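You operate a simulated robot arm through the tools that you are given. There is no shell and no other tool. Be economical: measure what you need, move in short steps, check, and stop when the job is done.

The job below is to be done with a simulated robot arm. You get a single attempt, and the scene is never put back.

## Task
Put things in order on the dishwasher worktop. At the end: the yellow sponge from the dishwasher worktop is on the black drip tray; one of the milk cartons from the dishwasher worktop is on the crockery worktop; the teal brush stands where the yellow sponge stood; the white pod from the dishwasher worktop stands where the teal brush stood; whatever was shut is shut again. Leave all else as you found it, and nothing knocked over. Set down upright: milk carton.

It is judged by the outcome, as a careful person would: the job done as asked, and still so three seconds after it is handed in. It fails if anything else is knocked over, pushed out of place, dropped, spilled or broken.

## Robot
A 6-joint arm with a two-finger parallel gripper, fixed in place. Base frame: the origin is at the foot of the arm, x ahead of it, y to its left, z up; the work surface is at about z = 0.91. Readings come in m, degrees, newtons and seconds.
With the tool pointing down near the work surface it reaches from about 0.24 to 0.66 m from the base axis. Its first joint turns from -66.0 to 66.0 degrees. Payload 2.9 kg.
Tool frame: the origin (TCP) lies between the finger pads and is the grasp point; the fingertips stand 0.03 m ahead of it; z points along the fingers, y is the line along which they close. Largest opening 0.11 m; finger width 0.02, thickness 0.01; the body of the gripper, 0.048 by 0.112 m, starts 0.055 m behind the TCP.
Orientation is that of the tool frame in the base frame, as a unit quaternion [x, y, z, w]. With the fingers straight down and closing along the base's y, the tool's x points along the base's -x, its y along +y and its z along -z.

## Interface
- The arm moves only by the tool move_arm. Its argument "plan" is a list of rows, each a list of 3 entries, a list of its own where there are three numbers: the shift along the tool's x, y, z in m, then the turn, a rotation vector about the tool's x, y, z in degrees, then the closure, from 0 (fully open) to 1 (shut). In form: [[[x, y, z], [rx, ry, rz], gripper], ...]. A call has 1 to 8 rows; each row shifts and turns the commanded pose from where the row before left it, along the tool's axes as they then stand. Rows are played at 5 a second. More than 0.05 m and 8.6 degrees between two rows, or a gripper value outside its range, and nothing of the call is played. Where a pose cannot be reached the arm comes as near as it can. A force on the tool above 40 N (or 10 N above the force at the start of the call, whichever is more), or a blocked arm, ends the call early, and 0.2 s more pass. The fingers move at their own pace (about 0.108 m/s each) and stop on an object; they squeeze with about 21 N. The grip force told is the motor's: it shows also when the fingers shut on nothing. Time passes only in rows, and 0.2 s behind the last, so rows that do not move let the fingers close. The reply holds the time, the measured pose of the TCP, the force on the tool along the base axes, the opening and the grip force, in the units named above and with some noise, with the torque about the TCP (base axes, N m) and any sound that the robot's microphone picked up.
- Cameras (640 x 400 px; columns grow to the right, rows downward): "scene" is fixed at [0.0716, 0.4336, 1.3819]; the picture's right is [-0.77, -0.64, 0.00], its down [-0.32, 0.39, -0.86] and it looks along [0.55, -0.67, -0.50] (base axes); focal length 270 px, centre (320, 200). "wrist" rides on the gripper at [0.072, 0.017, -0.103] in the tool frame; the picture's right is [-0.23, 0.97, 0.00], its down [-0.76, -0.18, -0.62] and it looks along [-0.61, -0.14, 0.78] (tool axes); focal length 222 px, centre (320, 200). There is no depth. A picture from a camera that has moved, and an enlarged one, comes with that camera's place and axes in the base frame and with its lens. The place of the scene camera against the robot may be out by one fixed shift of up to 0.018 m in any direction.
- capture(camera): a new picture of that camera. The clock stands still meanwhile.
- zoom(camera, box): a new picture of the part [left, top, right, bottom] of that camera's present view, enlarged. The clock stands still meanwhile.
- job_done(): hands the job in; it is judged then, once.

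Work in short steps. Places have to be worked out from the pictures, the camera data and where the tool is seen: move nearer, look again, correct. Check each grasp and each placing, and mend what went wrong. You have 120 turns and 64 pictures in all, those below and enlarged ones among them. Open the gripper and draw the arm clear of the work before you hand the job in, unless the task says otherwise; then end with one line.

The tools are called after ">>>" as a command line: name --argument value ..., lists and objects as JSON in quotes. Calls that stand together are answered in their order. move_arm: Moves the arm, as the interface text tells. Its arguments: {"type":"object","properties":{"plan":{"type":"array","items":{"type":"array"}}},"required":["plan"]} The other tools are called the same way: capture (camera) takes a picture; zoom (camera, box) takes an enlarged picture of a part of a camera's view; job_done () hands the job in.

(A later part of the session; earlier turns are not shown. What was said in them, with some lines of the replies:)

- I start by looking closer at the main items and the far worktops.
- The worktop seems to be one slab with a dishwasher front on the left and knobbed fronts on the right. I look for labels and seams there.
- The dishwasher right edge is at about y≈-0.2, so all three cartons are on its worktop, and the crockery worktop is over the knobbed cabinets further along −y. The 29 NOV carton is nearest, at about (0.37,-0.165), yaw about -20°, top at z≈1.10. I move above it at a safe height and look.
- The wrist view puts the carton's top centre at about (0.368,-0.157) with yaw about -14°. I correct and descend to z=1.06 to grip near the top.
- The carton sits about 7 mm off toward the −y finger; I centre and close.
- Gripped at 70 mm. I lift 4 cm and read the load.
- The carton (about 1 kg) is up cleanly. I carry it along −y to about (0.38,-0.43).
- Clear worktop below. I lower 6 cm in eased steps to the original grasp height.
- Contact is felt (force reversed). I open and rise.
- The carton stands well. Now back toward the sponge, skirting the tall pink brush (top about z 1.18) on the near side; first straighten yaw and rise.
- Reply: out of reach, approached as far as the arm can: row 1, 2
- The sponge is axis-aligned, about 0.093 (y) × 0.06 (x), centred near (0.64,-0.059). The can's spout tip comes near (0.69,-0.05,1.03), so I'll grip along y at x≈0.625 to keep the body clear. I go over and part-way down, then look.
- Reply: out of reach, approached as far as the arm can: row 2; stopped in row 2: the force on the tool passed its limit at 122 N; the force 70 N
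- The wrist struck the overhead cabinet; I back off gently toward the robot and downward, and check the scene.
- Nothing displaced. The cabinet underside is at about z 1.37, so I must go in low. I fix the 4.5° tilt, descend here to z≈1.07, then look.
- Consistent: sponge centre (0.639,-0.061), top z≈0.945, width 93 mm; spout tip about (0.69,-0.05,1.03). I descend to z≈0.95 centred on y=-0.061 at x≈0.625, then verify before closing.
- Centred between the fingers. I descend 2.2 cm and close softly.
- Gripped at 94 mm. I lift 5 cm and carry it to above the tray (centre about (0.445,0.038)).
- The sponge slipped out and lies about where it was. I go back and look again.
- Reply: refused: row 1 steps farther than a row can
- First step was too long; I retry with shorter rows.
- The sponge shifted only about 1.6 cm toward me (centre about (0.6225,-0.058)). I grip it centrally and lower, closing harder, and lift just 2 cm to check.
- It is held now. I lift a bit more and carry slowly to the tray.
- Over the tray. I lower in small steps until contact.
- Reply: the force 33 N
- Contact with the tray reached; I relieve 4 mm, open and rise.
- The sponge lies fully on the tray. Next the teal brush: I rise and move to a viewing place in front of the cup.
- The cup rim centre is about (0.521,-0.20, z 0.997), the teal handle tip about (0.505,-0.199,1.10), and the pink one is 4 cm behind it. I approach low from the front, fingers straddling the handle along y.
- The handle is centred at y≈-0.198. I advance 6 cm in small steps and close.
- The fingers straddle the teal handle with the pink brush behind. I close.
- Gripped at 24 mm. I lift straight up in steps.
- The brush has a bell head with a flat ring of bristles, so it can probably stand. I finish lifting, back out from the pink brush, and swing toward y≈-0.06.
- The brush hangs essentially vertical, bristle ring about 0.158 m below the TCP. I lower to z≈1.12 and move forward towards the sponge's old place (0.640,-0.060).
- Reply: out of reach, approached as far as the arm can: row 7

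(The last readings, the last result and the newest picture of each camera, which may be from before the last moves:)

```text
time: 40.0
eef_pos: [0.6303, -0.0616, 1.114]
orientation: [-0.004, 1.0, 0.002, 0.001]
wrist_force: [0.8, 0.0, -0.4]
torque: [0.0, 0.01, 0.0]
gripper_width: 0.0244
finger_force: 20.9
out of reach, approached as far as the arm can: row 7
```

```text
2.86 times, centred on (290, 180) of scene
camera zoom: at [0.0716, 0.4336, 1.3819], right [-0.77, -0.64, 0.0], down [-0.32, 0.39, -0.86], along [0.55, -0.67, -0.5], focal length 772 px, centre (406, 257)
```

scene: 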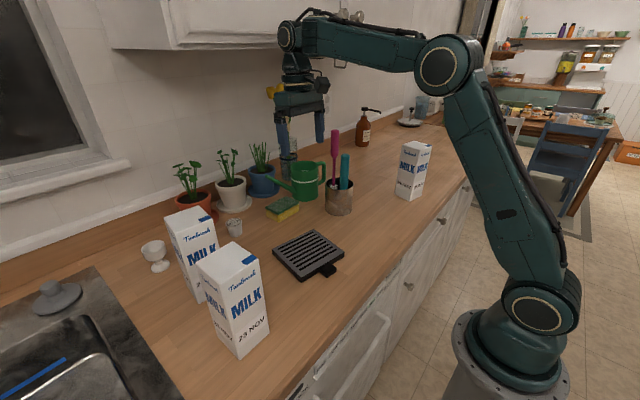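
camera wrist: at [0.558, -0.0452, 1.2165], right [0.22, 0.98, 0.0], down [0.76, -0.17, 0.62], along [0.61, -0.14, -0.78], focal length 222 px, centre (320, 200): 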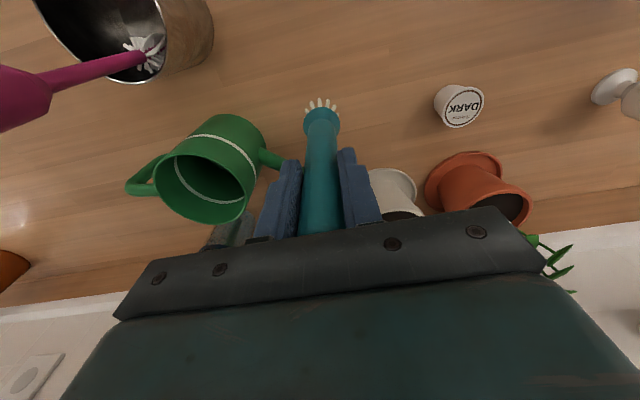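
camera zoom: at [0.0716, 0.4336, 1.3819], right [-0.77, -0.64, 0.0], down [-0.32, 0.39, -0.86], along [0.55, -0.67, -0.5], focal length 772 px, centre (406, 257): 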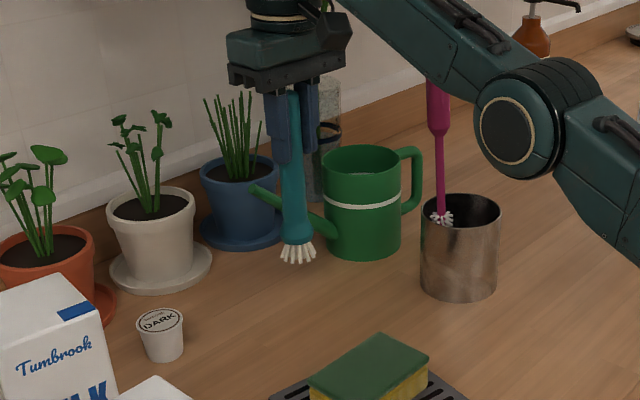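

Arm is at x=0.630, limit at this height. I lower to just above the worktop and nudge forward.

>>> move_arm --plan '[[[0, 0, 0.02], [0, 0, 0], 1], [[0, 0, 0.01], [0, 0, 0], 1], [[-0.008, 0.001, 0], [0, 0, 0], 1], [[0, 0, 0.004], [0, 0, 0], 1], [[0, 0, 0], [0, 0, 0], 1]]'

>>> zoom --camera "scene" --box '[230, 130, 350, 235]'

```text
time: 41.1
eef_pos: [0.6365, -0.0594, 1.0799]
orientation: [-0.003, 1.0, 0.001, 0.0]
wrist_force: [0.6, -0.5, -0.3]
torque: [0.0, 0.01, -0.03]
gripper_width: 0.0247
finger_force: 21.3
```

```text
3.81 times, centred on (290, 182) of scene
camera zoom: at [0.0716, 0.4336, 1.3819], right [-0.77, -0.64, 0.0], down [-0.32, 0.39, -0.86], along [0.55, -0.67, -0.5], focal length 1029 px, centre (434, 267)
```

zoom: 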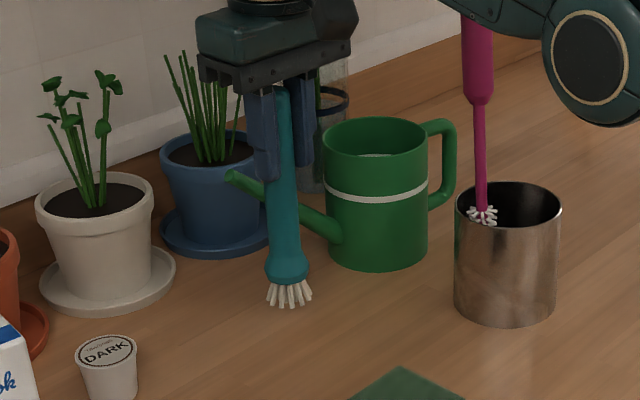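

Nearly vertical. I lower in 3 mm steps until light contact.

>>> move_arm --plan '[[[0, 0, 0.003], [0, 0, 0], 1], [[0, 0, 0.003], [0, 0, 0], 1], [[0, 0, 0.002], [0, 0, 0], 1], [[0, 0, 0], [0, 0, 0], 1]]'

```text
time: 42.1
eef_pos: [0.637, -0.0599, 1.0701]
orientation: [-0.003, 1.0, 0.001, 0.001]
wrist_force: [-0.6, -0.4, -0.7]
torque: [0.02, -0.02, 0.01]
gripper_width: 0.0244
finger_force: 21.0
```

>>> move_arm --plan '[[[0, 0, 0.002], [0, 0, 0], 1], [[0, 0, 0.002], [0, 0, 0], 1], [[0, 0, 0], [0, 0, 0], 1]]'

```text
time: 43.0
eef_pos: [0.6362, -0.0608, 1.0665]
orientation: [-0.004, 1.0, 0.001, 0.001]
wrist_force: [-0.2, 0.7, -0.8]
torque: [0.0, -0.02, -0.04]
gripper_width: 0.0244
finger_force: 20.8
```

>>> move_arm --plan '[[[0, 0, 0.002], [0, 0, 0], 1], [[0, 0, 0.002], [0, 0, 0], 1], [[0, 0, 0], [0, 0, 0], 1]]'

```text
time: 43.8
eef_pos: [0.6354, -0.0609, 1.0621]
orientation: [-0.005, 1.0, 0.001, 0.001]
wrist_force: [0.0, -0.1, -0.9]
torque: [0.01, -0.01, 0.01]
gripper_width: 0.0244
finger_force: 20.5
```

Still no contact; I look closely before going further.

>>> zoom --camera "scene" --box '[250, 150, 330, 220]'

```text
5.71 times, centred on (290, 185) of scene
camera zoom: at [0.0716, 0.4336, 1.3819], right [-0.77, -0.64, 0.0], down [-0.32, 0.39, -0.86], along [0.55, -0.67, -0.5], focal length 1544 px, centre (491, 286)
```

zoom: 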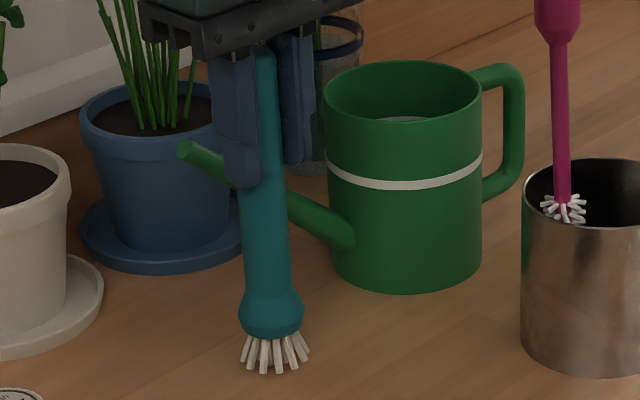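

The bristles look within a few mm of the surface. I continue.

>>> move_arm --plan '[[[0, 0, 0.002], [0, 0, 0], 1], [[0, 0, 0.002], [0, 0, 0], 1], [[0, 0, 0], [0, 0, 0], 1]]'

>>> move_arm --plan '[[[0, 0, 0.002], [0, 0, 0], 1], [[0, 0, 0], [0, 0, 0], 1]]'

```text
time: 44.5
eef_pos: [0.6357, -0.06, 1.0585]
orientation: [-0.005, 1.0, 0.001, 0.001]
wrist_force: [0.1, -0.4, -1.0]
torque: [0.02, 0.01, -0.01]
gripper_width: 0.0245
finger_force: 21.5
```

```text
time: 45.1
eef_pos: [0.6368, -0.061, 1.0572]
orientation: [-0.004, 1.0, 0.002, 0.001]
wrist_force: [-2.6, -0.3, 6.7]
torque: [-0.1, 0.28, -0.03]
gripper_width: 0.0243
finger_force: 21.4
```

Contact (6.7 N). I press 1 mm more to let the head seat flat, then open the fingers slightly to see if it stands.

>>> move_arm --plan '[[[0, 0, 0.001], [0, 0, 0], 1], [[0, 0, 0], [0, 0, 0], 1], [[0, 0, -0.001], [0, 0, 0], 0.74], [[0, 0, 0], [0, 0, 0], 0.74], [[0, 0, 0], [0, 0, 0], 0.7], [[0, 0, 0], [0, 0, 0], 0.7]]'

>>> zoom --camera "scene" --box '[240, 130, 340, 220]'

>>> capture --camera "wrist"

```text
time: 46.5
eef_pos: [0.6363, -0.0613, 1.0566]
orientation: [-0.004, 1.0, 0.0, 0.001]
wrist_force: [0.0, 0.5, 0.3]
torque: [0.01, 0.02, 0.05]
gripper_width: 0.0328
finger_force: 0.0
```

```text
4.44 times, centred on (290, 175) of scene
camera zoom: at [0.0716, 0.4336, 1.3819], right [-0.77, -0.64, 0.0], down [-0.32, 0.39, -0.86], along [0.55, -0.67, -0.5], focal length 1201 px, centre (453, 311)
```

zoom: 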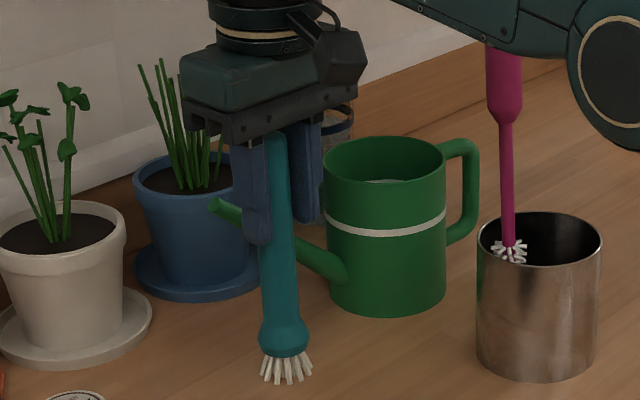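

```text
22 pictures are left
camera wrist: at [0.5634, -0.0456, 1.1595], right [0.22, 0.98, 0.0], down [0.76, -0.17, 0.62], along [0.61, -0.14, -0.78], focal length 222 px, centre (320, 200)
```

wrist: 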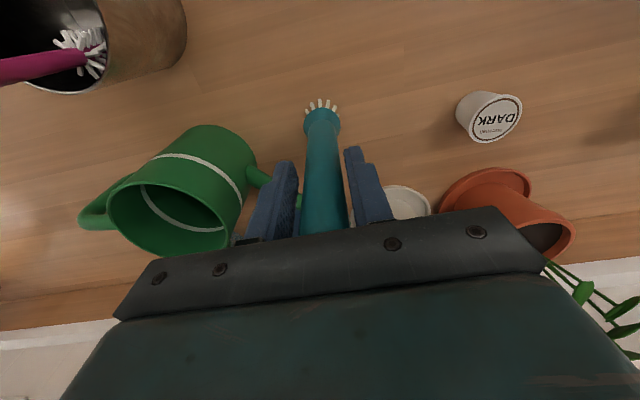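

It stands on its own between the loosened fingers. I open to 60 mm and withdraw straight back slowly.

>>> move_arm --plan '[[[0, 0, 0], [0, 0, 0], 0.6], [[0, 0, 0], [0, 0, 0], 0.4], [[0, 0, 0], [0, 0, 0], 0.4], [[0.015, 0, 0], [0, 0, 0], 0.4], [[0.03, 0, 0], [0, 0, 0], 0.4], [[0.04, 0, 0], [0, 0, 0], 0.4], [[0.04, 0, 0], [0, 0, 0], 0.4]]'

>>> capture --camera "wrist"

```text
time: 48.1
eef_pos: [0.5638, -0.0674, 1.0939]
orientation: [-0.004, 1.0, 0.0, 0.0]
wrist_force: [-0.5, -0.2, 0.4]
torque: [0.02, 0.01, 0.02]
gripper_width: 0.066
finger_force: 0.1
out of reach, approached as far as the arm can: row 6, 7
```

```text
21 pictures are left
camera wrist: at [0.491, -0.0515, 1.1971], right [0.22, 0.98, 0.0], down [0.76, -0.17, 0.62], along [0.61, -0.14, -0.78], focal length 222 px, centre (320, 200)
```

wrist: 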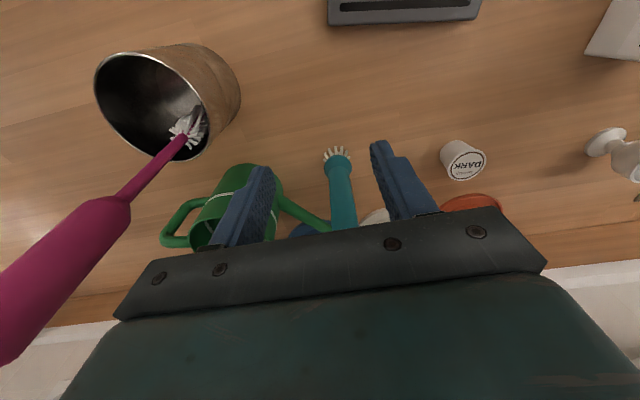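

The brush stands alone. The arm stopped short, though; I check the scene for the elbow.

>>> capture --camera "scene"

```text
20 pictures are left
```

scene: 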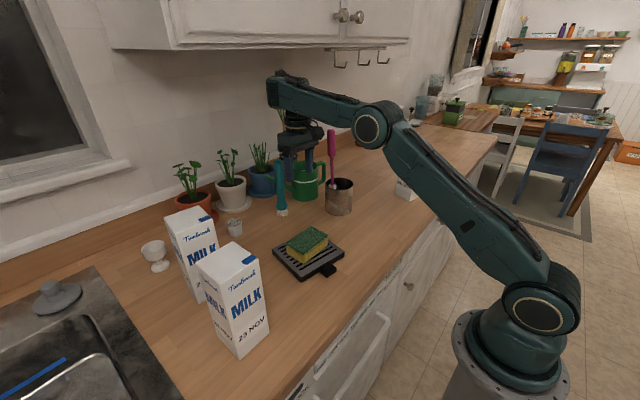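

All fine. I retreat further with a small step and re-read the pose.

>>> move_arm --plan '[[[0.01, 0, -0.01], [0, 0, 0], 0.4], [[0.01, 0, -0.01], [0, 0, 0], 0.4], [[0, 0, 0], [0, 0, 0], 0.2]]'

```text
time: 49.0
eef_pos: [0.5478, -0.0675, 1.1149]
orientation: [-0.005, 1.0, 0.001, -0.002]
wrist_force: [-0.4, -0.2, -0.7]
torque: [-0.01, 0.0, -0.01]
gripper_width: 0.0882
finger_force: 0.0
out of reach, approached as far as the arm can: row 2
```

>>> move_arm --plan '[[[0.02, 0, 0], [0, 0, 0], 0.2], [[0.02, 0, 0], [0, 0, 0], 0.2], [[0.02, 0, 0], [0, 0, 0], 0.2], [[0, 0, 0], [0, 0, 0], 0.2]]'

```text
time: 50.0
eef_pos: [0.521, -0.0733, 1.1447]
orientation: [-0.004, 1.0, 0.001, -0.001]
wrist_force: [-0.7, 0.9, -0.1]
torque: [-0.02, 0.01, 0.02]
gripper_width: 0.0879
finger_force: 0.1
out of reach, approached as far as the arm can: row 1, 2, 3
```

The arm slides upward when pulled back, a joint limit in this posture. I go up and back toward the open start pose to free it.

>>> move_arm --plan '[[[0.02, 0.01, -0.02], [0, 0, 0], 0.2], [[0.02, 0.01, -0.015], [0, 0, 0], 0.2], [[0.02, 0.01, -0.01], [0, 0, 0], 0.2], [[0.02, 0.01, 0], [0, 0, 0], 0.2], [[0, 0, 0], [0, 0, 0], 0.2]]'

>>> capture --camera "scene"

```text
time: 51.1
eef_pos: [0.4482, -0.033, 1.2047]
orientation: [-0.003, 1.0, 0.001, 0.001]
wrist_force: [0.2, -0.3, 0.0]
torque: [0.0, 0.03, -0.03]
gripper_width: 0.0878
finger_force: 0.1
out of reach, approached as far as the arm can: row 3, 4
```

```text
19 pictures are left
```

scene: 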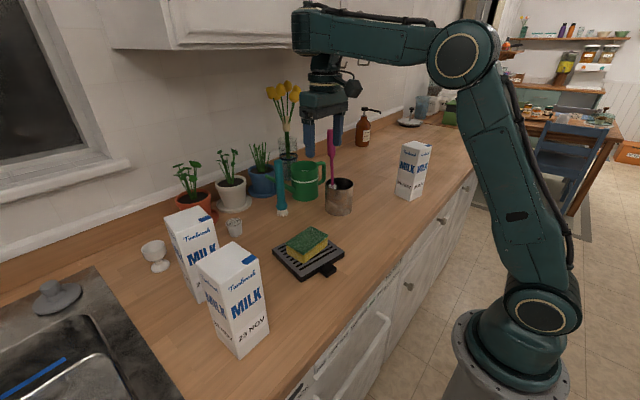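

The posture is normal again. Before fetching the pod I look into the cup to see where it can go.

>>> move_arm --plan '[[[0.01, -0.045, 0], [0, 0, 0], 0.2], [[0, -0.045, 0], [0, 0, 0], 0.2], [[0, -0.045, 0], [0, 0, 0], 0.2], [[0, 0, 0], [0, 0, 0], 0.2]]'

>>> zoom --camera "wrist" --box '[250, 110, 410, 250]'

```text
time: 52.1
eef_pos: [0.44, -0.1731, 1.2019]
orientation: [-0.004, 1.0, 0.001, 0.001]
wrist_force: [0.8, 0.2, -0.7]
torque: [-0.01, 0.0, -0.01]
gripper_width: 0.0881
finger_force: 0.1
```

```text
2.86 times, centred on (330, 180) of wrist
camera zoom: at [0.3676, -0.1565, 1.3058], right [0.22, 0.98, 0.0], down [0.76, -0.17, 0.62], along [0.61, -0.13, -0.78], focal length 635 px, centre (291, 257)
```

zoom: 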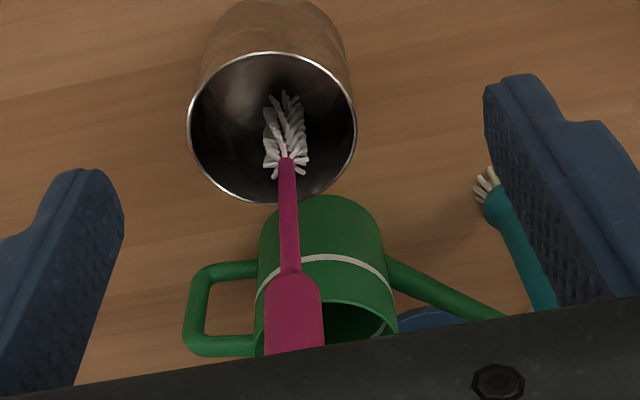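

The pink brush stands at about (0.542,-0.195); a free pocket of about 50 mm lies in front of it at (0.504,-0.204), where the teal one stood — enough for the 45 mm pod. I go toward the pod (about (0.669,0.10), top z≈0.95) and tilt the fingers 15° forward for reach.

>>> move_arm --plan '[[[0, 0.045, 0], [0, 0, 0], 0.2], [[0, 0.045, 0], [0, 0, 0], 0.2], [[0, 0.045, 0], [0, 0, 0], 0.2], [[0, 0.045, 0], [0, 0, 0], 0.2], [[0, 0.045, 0], [0, 0, 0], 0.2], [[0, 0.045, 0], [0, 0, 0], 0.2], [[0, 0, 0], [0, -7.5, 0], 0.2], [[0, 0, 0], [0, -7.5, 0], 0.2]]'

```text
time: 54.0
eef_pos: [0.4742, 0.1111, 1.271]
orientation: [-0.004, 0.991, 0.001, 0.131]
wrist_force: [0.0, -0.4, 0.4]
torque: [0.01, -0.01, -0.03]
gripper_width: 0.0883
finger_force: 0.1
out of reach, approached as far as the arm can: row 2, 4, 7, 8
```

The arm rides up at a joint limit when tilted here. I move down and read the pose.

>>> move_arm --plan '[[[0.01165, 0, 0.0435], [0, 0, 0], 0.2], [[0.01165, 0, 0.0435], [0, 0, 0], 0.2], [[0, 0, 0], [0, 0, 0], 0.2]]'

```text
time: 54.8
eef_pos: [0.5187, 0.1273, 1.2386]
orientation: [-0.003, 0.991, 0.001, 0.131]
wrist_force: [0.4, 0.5, -0.7]
torque: [0.0, -0.01, 0.03]
gripper_width: 0.0879
finger_force: 0.1
out of reach, approached as far as the arm can: row 1, 2
```

>>> capture --camera "scene"

```text
17 pictures are left
```

scene: 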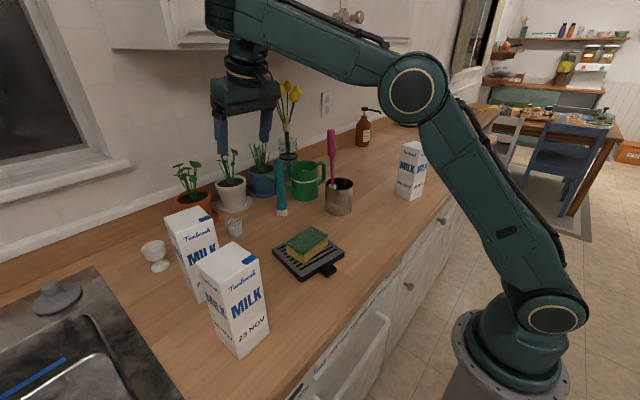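

I test with small slow steps: untilt and come back toward the robot.

>>> move_arm --plan '[[[0, 0, 0], [0, 5, 0], 0.2], [[0, 0, 0], [0, 5, 0], 0.2], [[0, 0, 0], [0, 5, 0], 0.2], [[0, 0, 0], [0, 0, 0], 0.2]]'

```text
time: 55.8
eef_pos: [0.4968, 0.1462, 1.2326]
orientation: [-0.005, 1.0, 0.001, 0.0]
wrist_force: [0.0, -0.7, -1.6]
torque: [-0.01, -0.02, 0.02]
gripper_width: 0.0878
finger_force: 0.0
out of reach, approached as far as the arm can: row 1, 2
```

>>> move_arm --plan '[[[0, -0.02, 0.02], [0, 0, 0], 0.2], [[0, -0.02, 0.03], [0, 0, 0], 0.2], [[0, 0, 0.03], [0, 0, 0], 0.2], [[0, 0, 0], [0, 0, 0], 0.2]]'

```text
time: 56.8
eef_pos: [0.4982, 0.1053, 1.1532]
orientation: [-0.003, 1.0, 0.001, 0.001]
wrist_force: [0.5, 1.1, 0.5]
torque: [-0.01, -0.02, 0.0]
gripper_width: 0.088
finger_force: 0.0
```

Untilted descent works. I go down to z≈1.02 and forward to x≈0.62 to look at the pod.

>>> move_arm --plan '[[[0, 0, 0.045], [0, 0, 0], 0.2], [[0, 0, 0.045], [0, 0, 0], 0.2], [[0, 0, 0.035], [0, 0, 0], 0.2], [[-0.04, -0.002, 0], [0, 0, 0], 0.2], [[-0.04, -0.002, 0], [0, 0, 0], 0.2], [[-0.04, -0.001, 0], [0, 0, 0], 0.2], [[0, 0, 0], [0, 0, 0], 0.2]]'

>>> capture --camera "wrist"

```text
time: 58.4
eef_pos: [0.6167, 0.1014, 1.0294]
orientation: [-0.003, 1.0, 0.001, 0.002]
wrist_force: [0.4, -0.5, -0.2]
torque: [0.01, -0.01, 0.02]
gripper_width: 0.088
finger_force: 0.1
```

```text
16 pictures are left
camera wrist: at [0.5455, 0.1167, 1.1327], right [0.22, 0.98, 0.0], down [0.76, -0.17, 0.62], along [0.61, -0.14, -0.78], focal length 222 px, centre (320, 200)
```

wrist: 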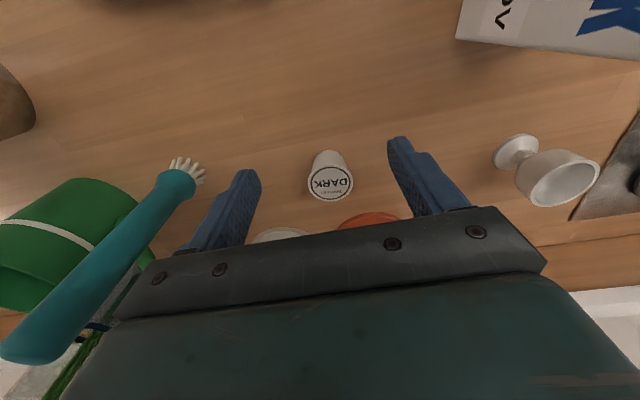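

Pod top centre is at about (0.670,0.098), 45 mm wide. I tilt the fingers 10° forward here, in small turns, to gain reach.

>>> move_arm --plan '[[[0, 0, 0], [0, -5, 0], 0.2], [[0, 0, 0], [0, -5, 0], 0.2], [[0, 0, 0], [0, 0, 0], 0.2]]'

```text
time: 59.1
eef_pos: [0.6189, 0.1018, 1.0293]
orientation: [-0.005, 0.996, 0.002, 0.088]
wrist_force: [0.2, 0.4, 0.1]
torque: [-0.01, 0.0, 0.0]
gripper_width: 0.0879
finger_force: 0.2
```

Tilt succeeded. I go down beside and forward around the pod.

>>> move_arm --plan '[[[0.0059, -0.002, 0.0333], [0, 0, 0], 0.2], [[0.0059, -0.0015, 0.0333], [0, 0, 0], 0.2], [[-0.0234, 0, 0.0041], [0, 0, 0], 0.2], [[-0.0234, 0, 0.0041], [0, 0, 0], 0.2], [[0, 0, 0], [0, 0, 0], 0.2]]'

>>> capture --camera "wrist"

```text
time: 60.4
eef_pos: [0.6645, 0.1007, 0.9616]
orientation: [-0.003, 0.996, 0.001, 0.089]
wrist_force: [-0.3, -0.4, 0.2]
torque: [0.01, -0.03, 0.0]
gripper_width: 0.0882
finger_force: 0.0
```

```text
15 pictures are left
camera wrist: at [0.5749, 0.1153, 1.0492], right [0.22, 0.98, 0.04], down [0.64, -0.17, 0.75], along [0.74, -0.13, -0.66], focal length 222 px, centre (320, 200)
```

wrist: 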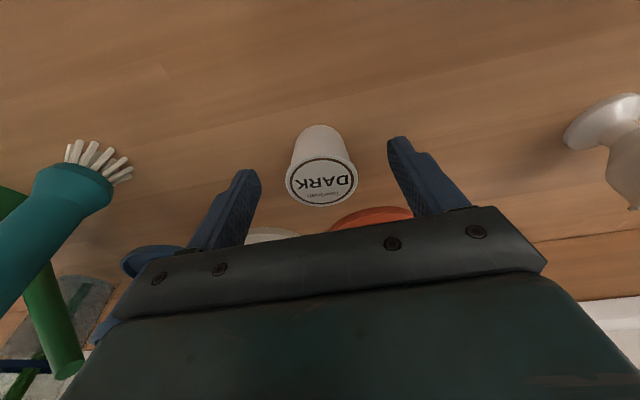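

Pod centred between the fingers. I close and check.

>>> move_arm --plan '[[[-0.002, 0, 0.0], [0, 0, 0], 0.4], [[0, 0, 0], [0, 0, 0], 0.6], [[0, 0, 0], [0, 0, 0], 0.8], [[0, 0, 0], [0, 0, 0], 1.0], [[0, 0, 0], [0, 0, 0], 1.0]]'

>>> move_arm --plan '[[[-0.0017, 0, -0.01], [0, 0, 0], 1.0], [[-0.0034, 0, -0.02], [0, 0, 0], 1.0], [[-0.0034, 0, -0.02], [0, 0, 0], 1.0], [[0, 0, 0], [0, 0, 0], 1.0]]'

>>> capture --camera "wrist"

```text
time: 61.5
eef_pos: [0.6681, 0.0999, 0.9602]
orientation: [-0.003, 0.996, 0.001, 0.088]
wrist_force: [-1.0, -0.4, 0.5]
torque: [0.0, 0.01, 0.03]
gripper_width: 0.0424
finger_force: 21.3
```

```text
time: 62.5
eef_pos: [0.6669, 0.1, 1.0126]
orientation: [-0.005, 0.996, 0.002, 0.088]
wrist_force: [-0.2, -0.7, 0.4]
torque: [0.0, 0.03, 0.01]
gripper_width: 0.0426
finger_force: 20.8
```

```text
14 pictures are left
camera wrist: at [0.578, 0.1163, 1.1007], right [0.22, 0.98, 0.04], down [0.64, -0.17, 0.75], along [0.74, -0.13, -0.66], focal length 222 px, centre (320, 200)
```

wrist: 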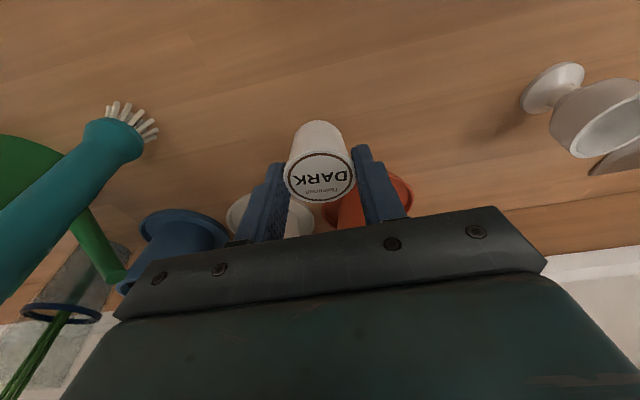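

Pod is held, its bottom about 5 cm below the TCP. I draw back to x≈0.48 in moderate steps, then raise.

>>> move_arm --plan '[[[0.0345, 0, -0.0061], [0, 0, 0], 1], [[0.0345, 0, -0.0061], [0, 0, 0], 1], [[0.0345, 0, -0.0061], [0, 0, 0], 1], [[0.0345, 0, -0.0061], [0, 0, 0], 1], [[0.0345, 0, -0.0061], [0, 0, 0], 1], [[0, 0, 0], [0, 0, 0], 1]]'

```text
time: 64.0
eef_pos: [0.4926, 0.097, 1.0121]
orientation: [-0.004, 0.996, 0.001, 0.088]
wrist_force: [0.7, -0.7, -0.2]
torque: [-0.01, -0.01, -0.01]
gripper_width: 0.0423
finger_force: 20.7
```

Fine. Now raise to z≈1.08 and move along −y, staying in front of the cup.

>>> move_arm --plan '[[[-0.0061, 0, -0.0345], [0, 0, 0], 1], [[-0.0061, 0, -0.0345], [0, 0, 0], 1], [[0.006, -0.035, -0.001], [0, 0, 0], 1], [[0.006, -0.035, -0.001], [0, 0, 0], 1], [[0.006, -0.035, -0.001], [0, 0, 0], 1], [[0.006, -0.035, -0.001], [0, 0, 0], 1], [[0, 0, 0], [0, 0, 0], 1]]'

```text
time: 65.5
eef_pos: [0.4666, -0.0409, 1.0804]
orientation: [-0.004, 0.996, 0.002, 0.089]
wrist_force: [0.2, -0.7, 0.1]
torque: [0.01, -0.02, 0.0]
gripper_width: 0.0425
finger_force: 20.8
```

>>> move_arm --plan '[[[0, -0.0326, 0], [0, 0, 0], 1], [[0, -0.0326, 0], [0, 0, 0], 1], [[0, -0.0326, 0], [0, 0, 0], 1], [[0, -0.0326, 0], [0, 0, 0], 1], [[0, -0.0326, 0], [0, 0, 0], 1], [[0, 0, 0], [0, 0, 0], 1]]'

>>> capture --camera "wrist"

>>> zoom --camera "scene" --box '[260, 100, 400, 225]'

```text
time: 67.0
eef_pos: [0.4708, -0.207, 1.0826]
orientation: [-0.003, 0.996, 0.001, 0.088]
wrist_force: [-0.2, -0.2, -0.6]
torque: [0.03, 0.02, 0.02]
gripper_width: 0.0425
finger_force: 21.4
```

```text
13 pictures are left
camera wrist: at [0.3807, -0.1901, 1.1712], right [0.22, 0.98, 0.04], down [0.64, -0.17, 0.75], along [0.74, -0.13, -0.66], focal length 222 px, centre (320, 200)
```

wrist: 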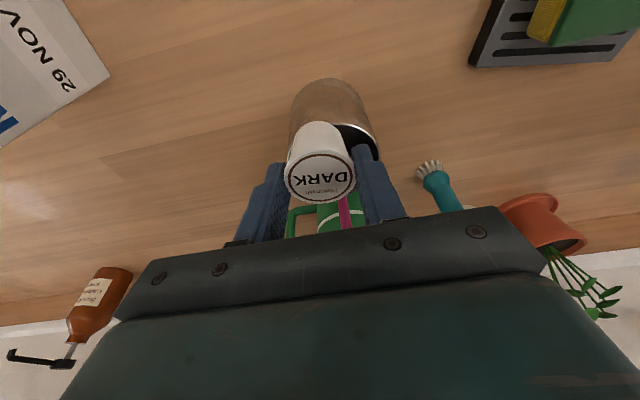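

```text
3.20 times, centred on (330, 162) of scene
camera zoom: at [0.0716, 0.4336, 1.3819], right [-0.77, -0.64, 0.0], down [-0.32, 0.39, -0.86], along [0.55, -0.67, -0.5], focal length 865 px, centre (288, 320)
```

zoom: 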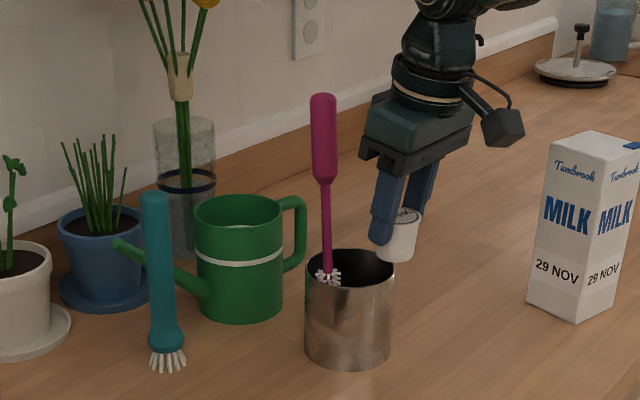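

Clear view. I move forward 3 cm over the free pocket and look before lowering.

>>> move_arm --plan '[[[-0.015, 0.002, 0.0026], [0, 0, 0], 1], [[-0.014, 0.001, 0.0026], [0, 0, 0], 1], [[0, 0, 0], [0, 0, 0], 1]]'

>>> zoom --camera "wrist" --box '[240, 70, 420, 240]'

>>> zoom --camera "scene" --box '[290, 120, 390, 220]'

```text
time: 67.8
eef_pos: [0.501, -0.2039, 1.0822]
orientation: [-0.004, 0.996, 0.001, 0.087]
wrist_force: [0.5, 0.0, 0.6]
torque: [0.0, 0.01, -0.01]
gripper_width: 0.0423
finger_force: 20.8
```

```text
2.35 times, centred on (330, 155) of wrist
camera zoom: at [0.4117, -0.1877, 1.1709], right [0.22, 0.98, 0.04], down [0.64, -0.17, 0.75], along [0.74, -0.13, -0.66], focal length 523 px, centre (296, 306)
```

zoom: 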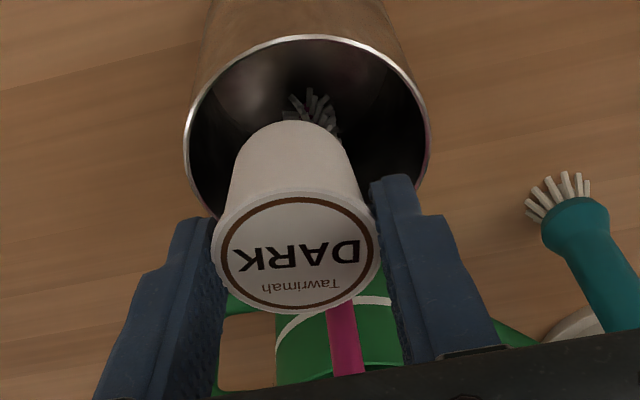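

```text
4.00 times, centred on (340, 170) of scene
camera zoom: at [0.0716, 0.4336, 1.3819], right [-0.77, -0.64, 0.0], down [-0.32, 0.39, -0.86], along [0.55, -0.67, -0.5], focal length 1081 px, centre (240, 320)
```

zoom: 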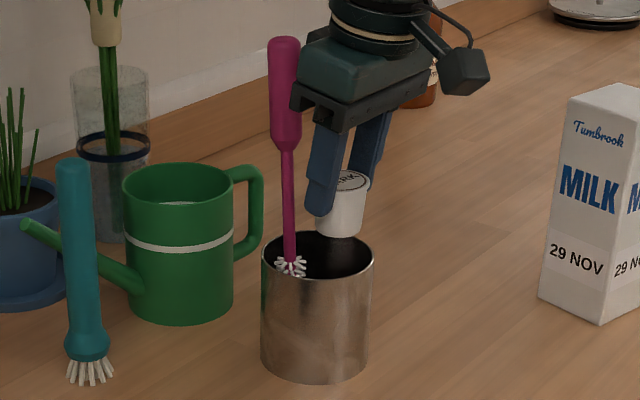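

The pocket is clear (pink is further back). For finger clearance I shift slightly to (0.506,-0.199) and lower in small steps to z≈1.00.

>>> move_arm --plan '[[[-0.005, 0.005, 0.001], [0, 0, 0], 1], [[0.0036, 0, 0.0202], [0, 0, 0], 1], [[0.0036, 0, 0.0202], [0, 0, 0], 1], [[0.0018, 0, 0.0101], [0, 0, 0], 1], [[0, 0, 0], [0, 0, 0], 1]]'

>>> zoom --camera "wrist" --box '[240, 70, 420, 240]'

>>> zoom --camera "scene" --box '[290, 120, 390, 220]'

```text
time: 69.0
eef_pos: [0.5053, -0.1987, 1.03]
orientation: [-0.003, 0.996, 0.002, 0.088]
wrist_force: [0.1, -0.3, -0.6]
torque: [-0.02, -0.02, 0.0]
gripper_width: 0.0425
finger_force: 20.6
```

```text
2.35 times, centred on (330, 155) of wrist
camera zoom: at [0.4154, -0.1822, 1.1187], right [0.22, 0.98, 0.04], down [0.64, -0.17, 0.75], along [0.74, -0.13, -0.66], focal length 523 px, centre (296, 306)
```

zoom: 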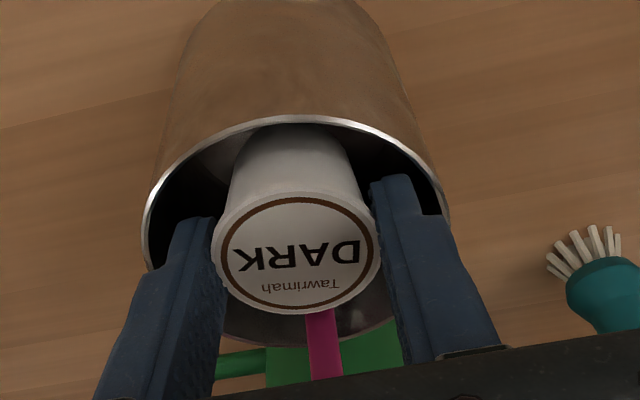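

```text
4.00 times, centred on (340, 170) of scene
camera zoom: at [0.0716, 0.4336, 1.3819], right [-0.77, -0.64, 0.0], down [-0.32, 0.39, -0.86], along [0.55, -0.67, -0.5], focal length 1081 px, centre (240, 320)
```

zoom: 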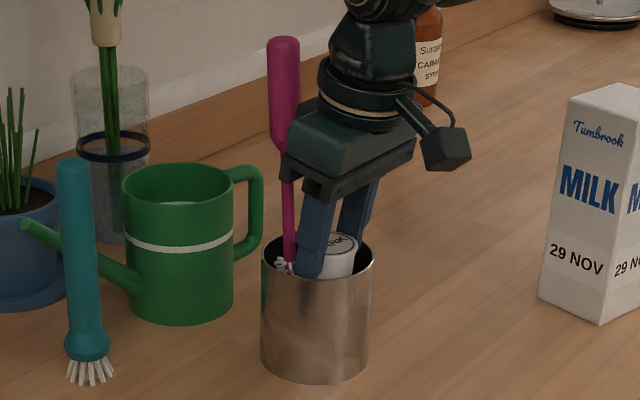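

Pod is inside the mouth, fingers centred. I lower another 2.5 cm gently, watching force.

>>> move_arm --plan '[[[0.0018, -0.001, 0.01], [0, 0, 0], 1], [[0.0014, 0, 0.008], [0, 0, 0], 1], [[0.0012, 0, 0.007], [0, 0, 0], 1], [[0, 0, 0], [0, 0, 0], 1]]'

```text
time: 70.0
eef_pos: [0.5069, -0.1997, 1.0076]
orientation: [-0.003, 0.996, 0.001, 0.089]
wrist_force: [-8.9, 1.3, 28.4]
torque: [0.07, 0.36, 0.01]
gripper_width: 0.0425
finger_force: 21.2
```

Contact at 28 N – I back off 5 mm and look at what it touches.

>>> move_arm --plan '[[[-0.0009, 0, -0.005], [0, 0, 0], 1], [[0, 0, 0], [0, 0, 0], 1]]'

>>> zoom --camera "wrist" --box '[240, 70, 420, 240]'

>>> zoom --camera "scene" --box '[290, 120, 390, 220]'

```text
time: 70.5
eef_pos: [0.505, -0.1972, 1.0088]
orientation: [-0.004, 0.996, 0.002, 0.087]
wrist_force: [0.9, -2.0, 3.2]
torque: [-0.05, 0.04, 0.01]
gripper_width: 0.0425
finger_force: 20.4
```

```text
2.35 times, centred on (330, 155) of wrist
camera zoom: at [0.4164, -0.1827, 1.0973], right [0.22, 0.98, 0.04], down [0.64, -0.17, 0.75], along [0.73, -0.13, -0.67], focal length 523 px, centre (296, 306)
```

zoom: 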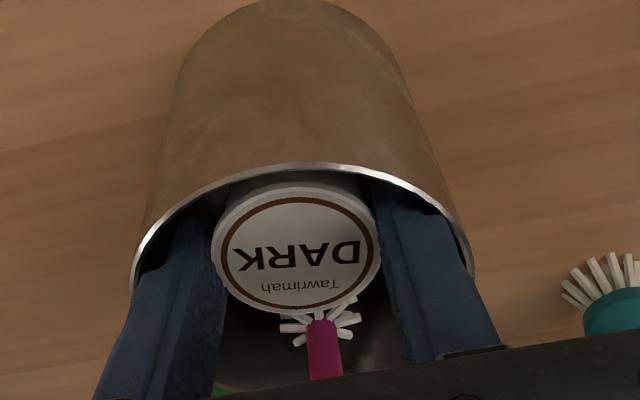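

```text
4.00 times, centred on (340, 170) of scene
camera zoom: at [0.0715, 0.4336, 1.3819], right [-0.77, -0.64, 0.0], down [-0.32, 0.39, -0.86], along [0.55, -0.67, -0.5], focal length 1081 px, centre (240, 320)
```

zoom: 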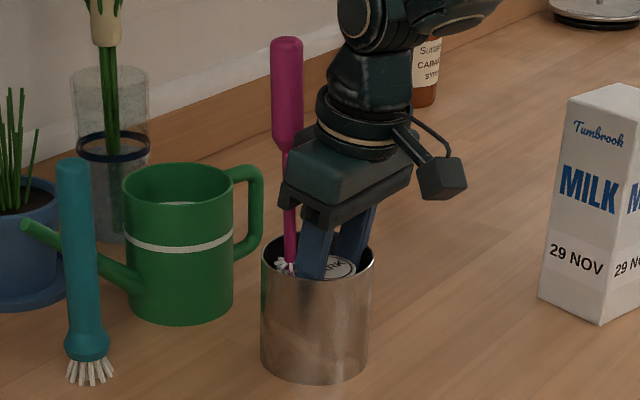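

The thicker finger shoulders met the cup rim, so this is as deep as they go; the pod is wholly inside the mouth and confined in front of the pink brush. I raise 3 mm and open just enough to let it settle down.

>>> move_arm --plan '[[[-0.0005, -0.001, -0.003], [0, 0, 0], 1], [[0, 0, 0], [0, 0, 0], 0.6], [[0, 0, 0], [0, 0, 0], 0.57], [[0, 0, 0], [0, 0, 0], 0.56], [[0, 0, 0], [0, 0, 0], 0.56]]'

>>> zoom --camera "wrist" --box '[240, 70, 420, 240]'

```text
time: 71.8
eef_pos: [0.5063, -0.1982, 1.0121]
orientation: [-0.004, 0.996, 0.001, 0.088]
wrist_force: [0.7, 1.1, -2.7]
torque: [-0.02, -0.02, 0.01]
gripper_width: 0.0459
finger_force: 0.1
```

```text
2.35 times, centred on (330, 155) of wrist
camera zoom: at [0.4164, -0.1832, 1.101], right [0.22, 0.98, 0.04], down [0.64, -0.17, 0.75], along [0.74, -0.13, -0.66], focal length 523 px, centre (296, 306)
```

zoom: 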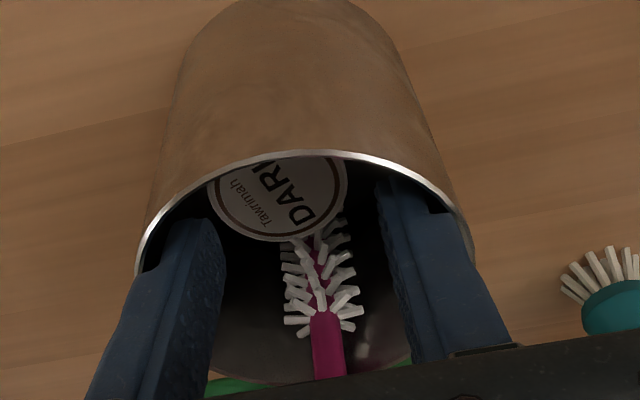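

The pod sits upright in the cup in front of the pink brush. I close the fingers slightly so they don't drag the rim, and lift straight out.

>>> move_arm --plan '[[[0, 0, 0], [0, 0, 0], 0.66], [[0, 0, 0], [0, 0, 0], 0.66], [[-0.0014, 0, -0.008], [0, 0, 0], 0.66], [[-0.0026, 0, -0.015], [0, 0, 0], 0.66], [[-0.0035, 0, -0.02], [0, 0, 0], 0.66], [[-0.0035, 0, -0.02], [0, 0, 0], 0.66], [[0.02, 0, -0.005], [0, 0, 0], 0.66], [[0.03, 0, -0.005], [0, 0, 0], 0.66]]'

>>> zoom --camera "wrist" --box '[220, 60, 440, 240]'

>>> capture --camera "scene"

```text
time: 73.5
eef_pos: [0.4544, -0.1976, 1.0771]
orientation: [-0.005, 0.996, 0.002, 0.088]
wrist_force: [-0.8, 1.0, 0.1]
torque: [-0.01, -0.03, 0.01]
gripper_width: 0.0377
finger_force: 0.0
```

```text
2.22 times, centred on (330, 150) of wrist
camera zoom: at [0.3654, -0.1834, 1.166], right [0.22, 0.98, 0.04], down [0.64, -0.17, 0.75], along [0.74, -0.13, -0.66], focal length 494 px, centre (298, 311)
```

zoom: 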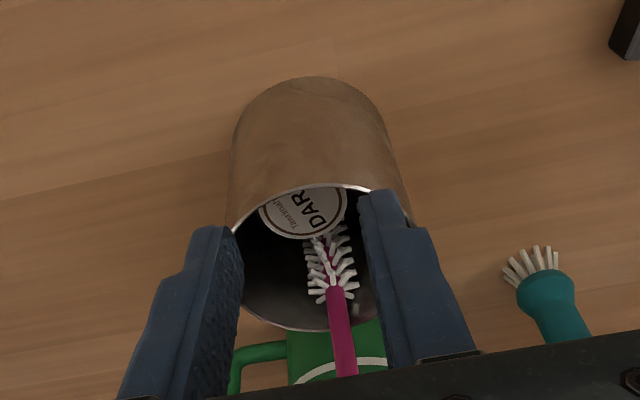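

```text
3 pictures are left
```

scene: 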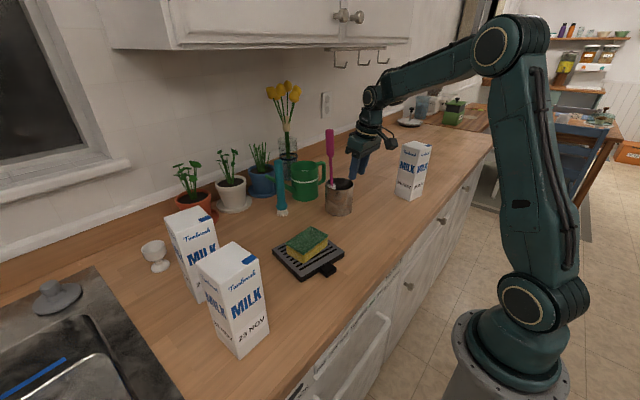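

Everything is in place: pod upright in the cup, brush standing, sponge on tray, carton on the crockery worktop. I back the arm away, untilt and open.

>>> move_arm --plan '[[[0.02, 0, -0.01], [0, 0, 0], 0.66], [[0.02, 0, -0.01], [0, 0, 0], 0.5], [[0, 0, 0], [0, 5, 0], 0.3], [[0, 0, 0], [0, 5, 0], 0], [[0, 0, -0.03], [0, 0, 0], 0], [[0, 0, -0.03], [0, 0, 0], 0], [[0, 0, -0.02], [0, 0, 0], 0], [[0, 0, 0], [0, 0, 0], 0]]'

>>> capture --camera "scene"

```text
time: 75.3
eef_pos: [0.4122, -0.1997, 1.1695]
orientation: [-0.005, 1.0, 0.001, 0.0]
wrist_force: [0.4, 0.3, 0.0]
torque: [0.0, -0.01, 0.0]
gripper_width: 0.1101
finger_force: 0.1
```

```text
2 pictures are left
```

scene: 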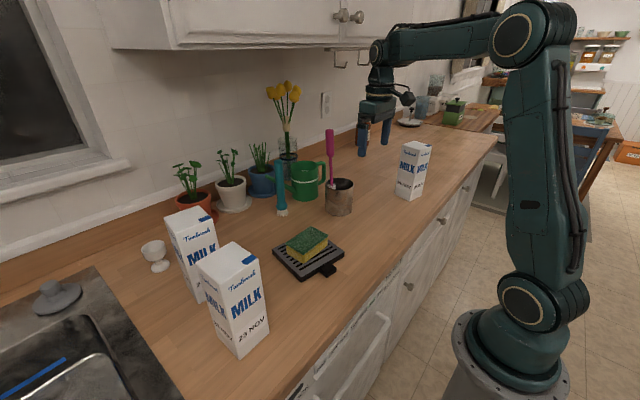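

The scene is stable, nothing is knocked over, and the gripper is open and clear of the work. I hand it in.

>>> job_done

```text
The job is handed in.
```

The job is handed in: the sponge is on the drip tray, the 29 NOV carton is upright on what I took to be the crockery worktop (the stretch over the knobbed cabinets), the teal brush stands where the sponge was, and the pod is upright in the cup. Along the way the wrist bumped the overhead cabinet once, the sponge slipped once before a second grip, and the pod dropped about 4 cm into the cup; nothing looks out of place in the last picture.
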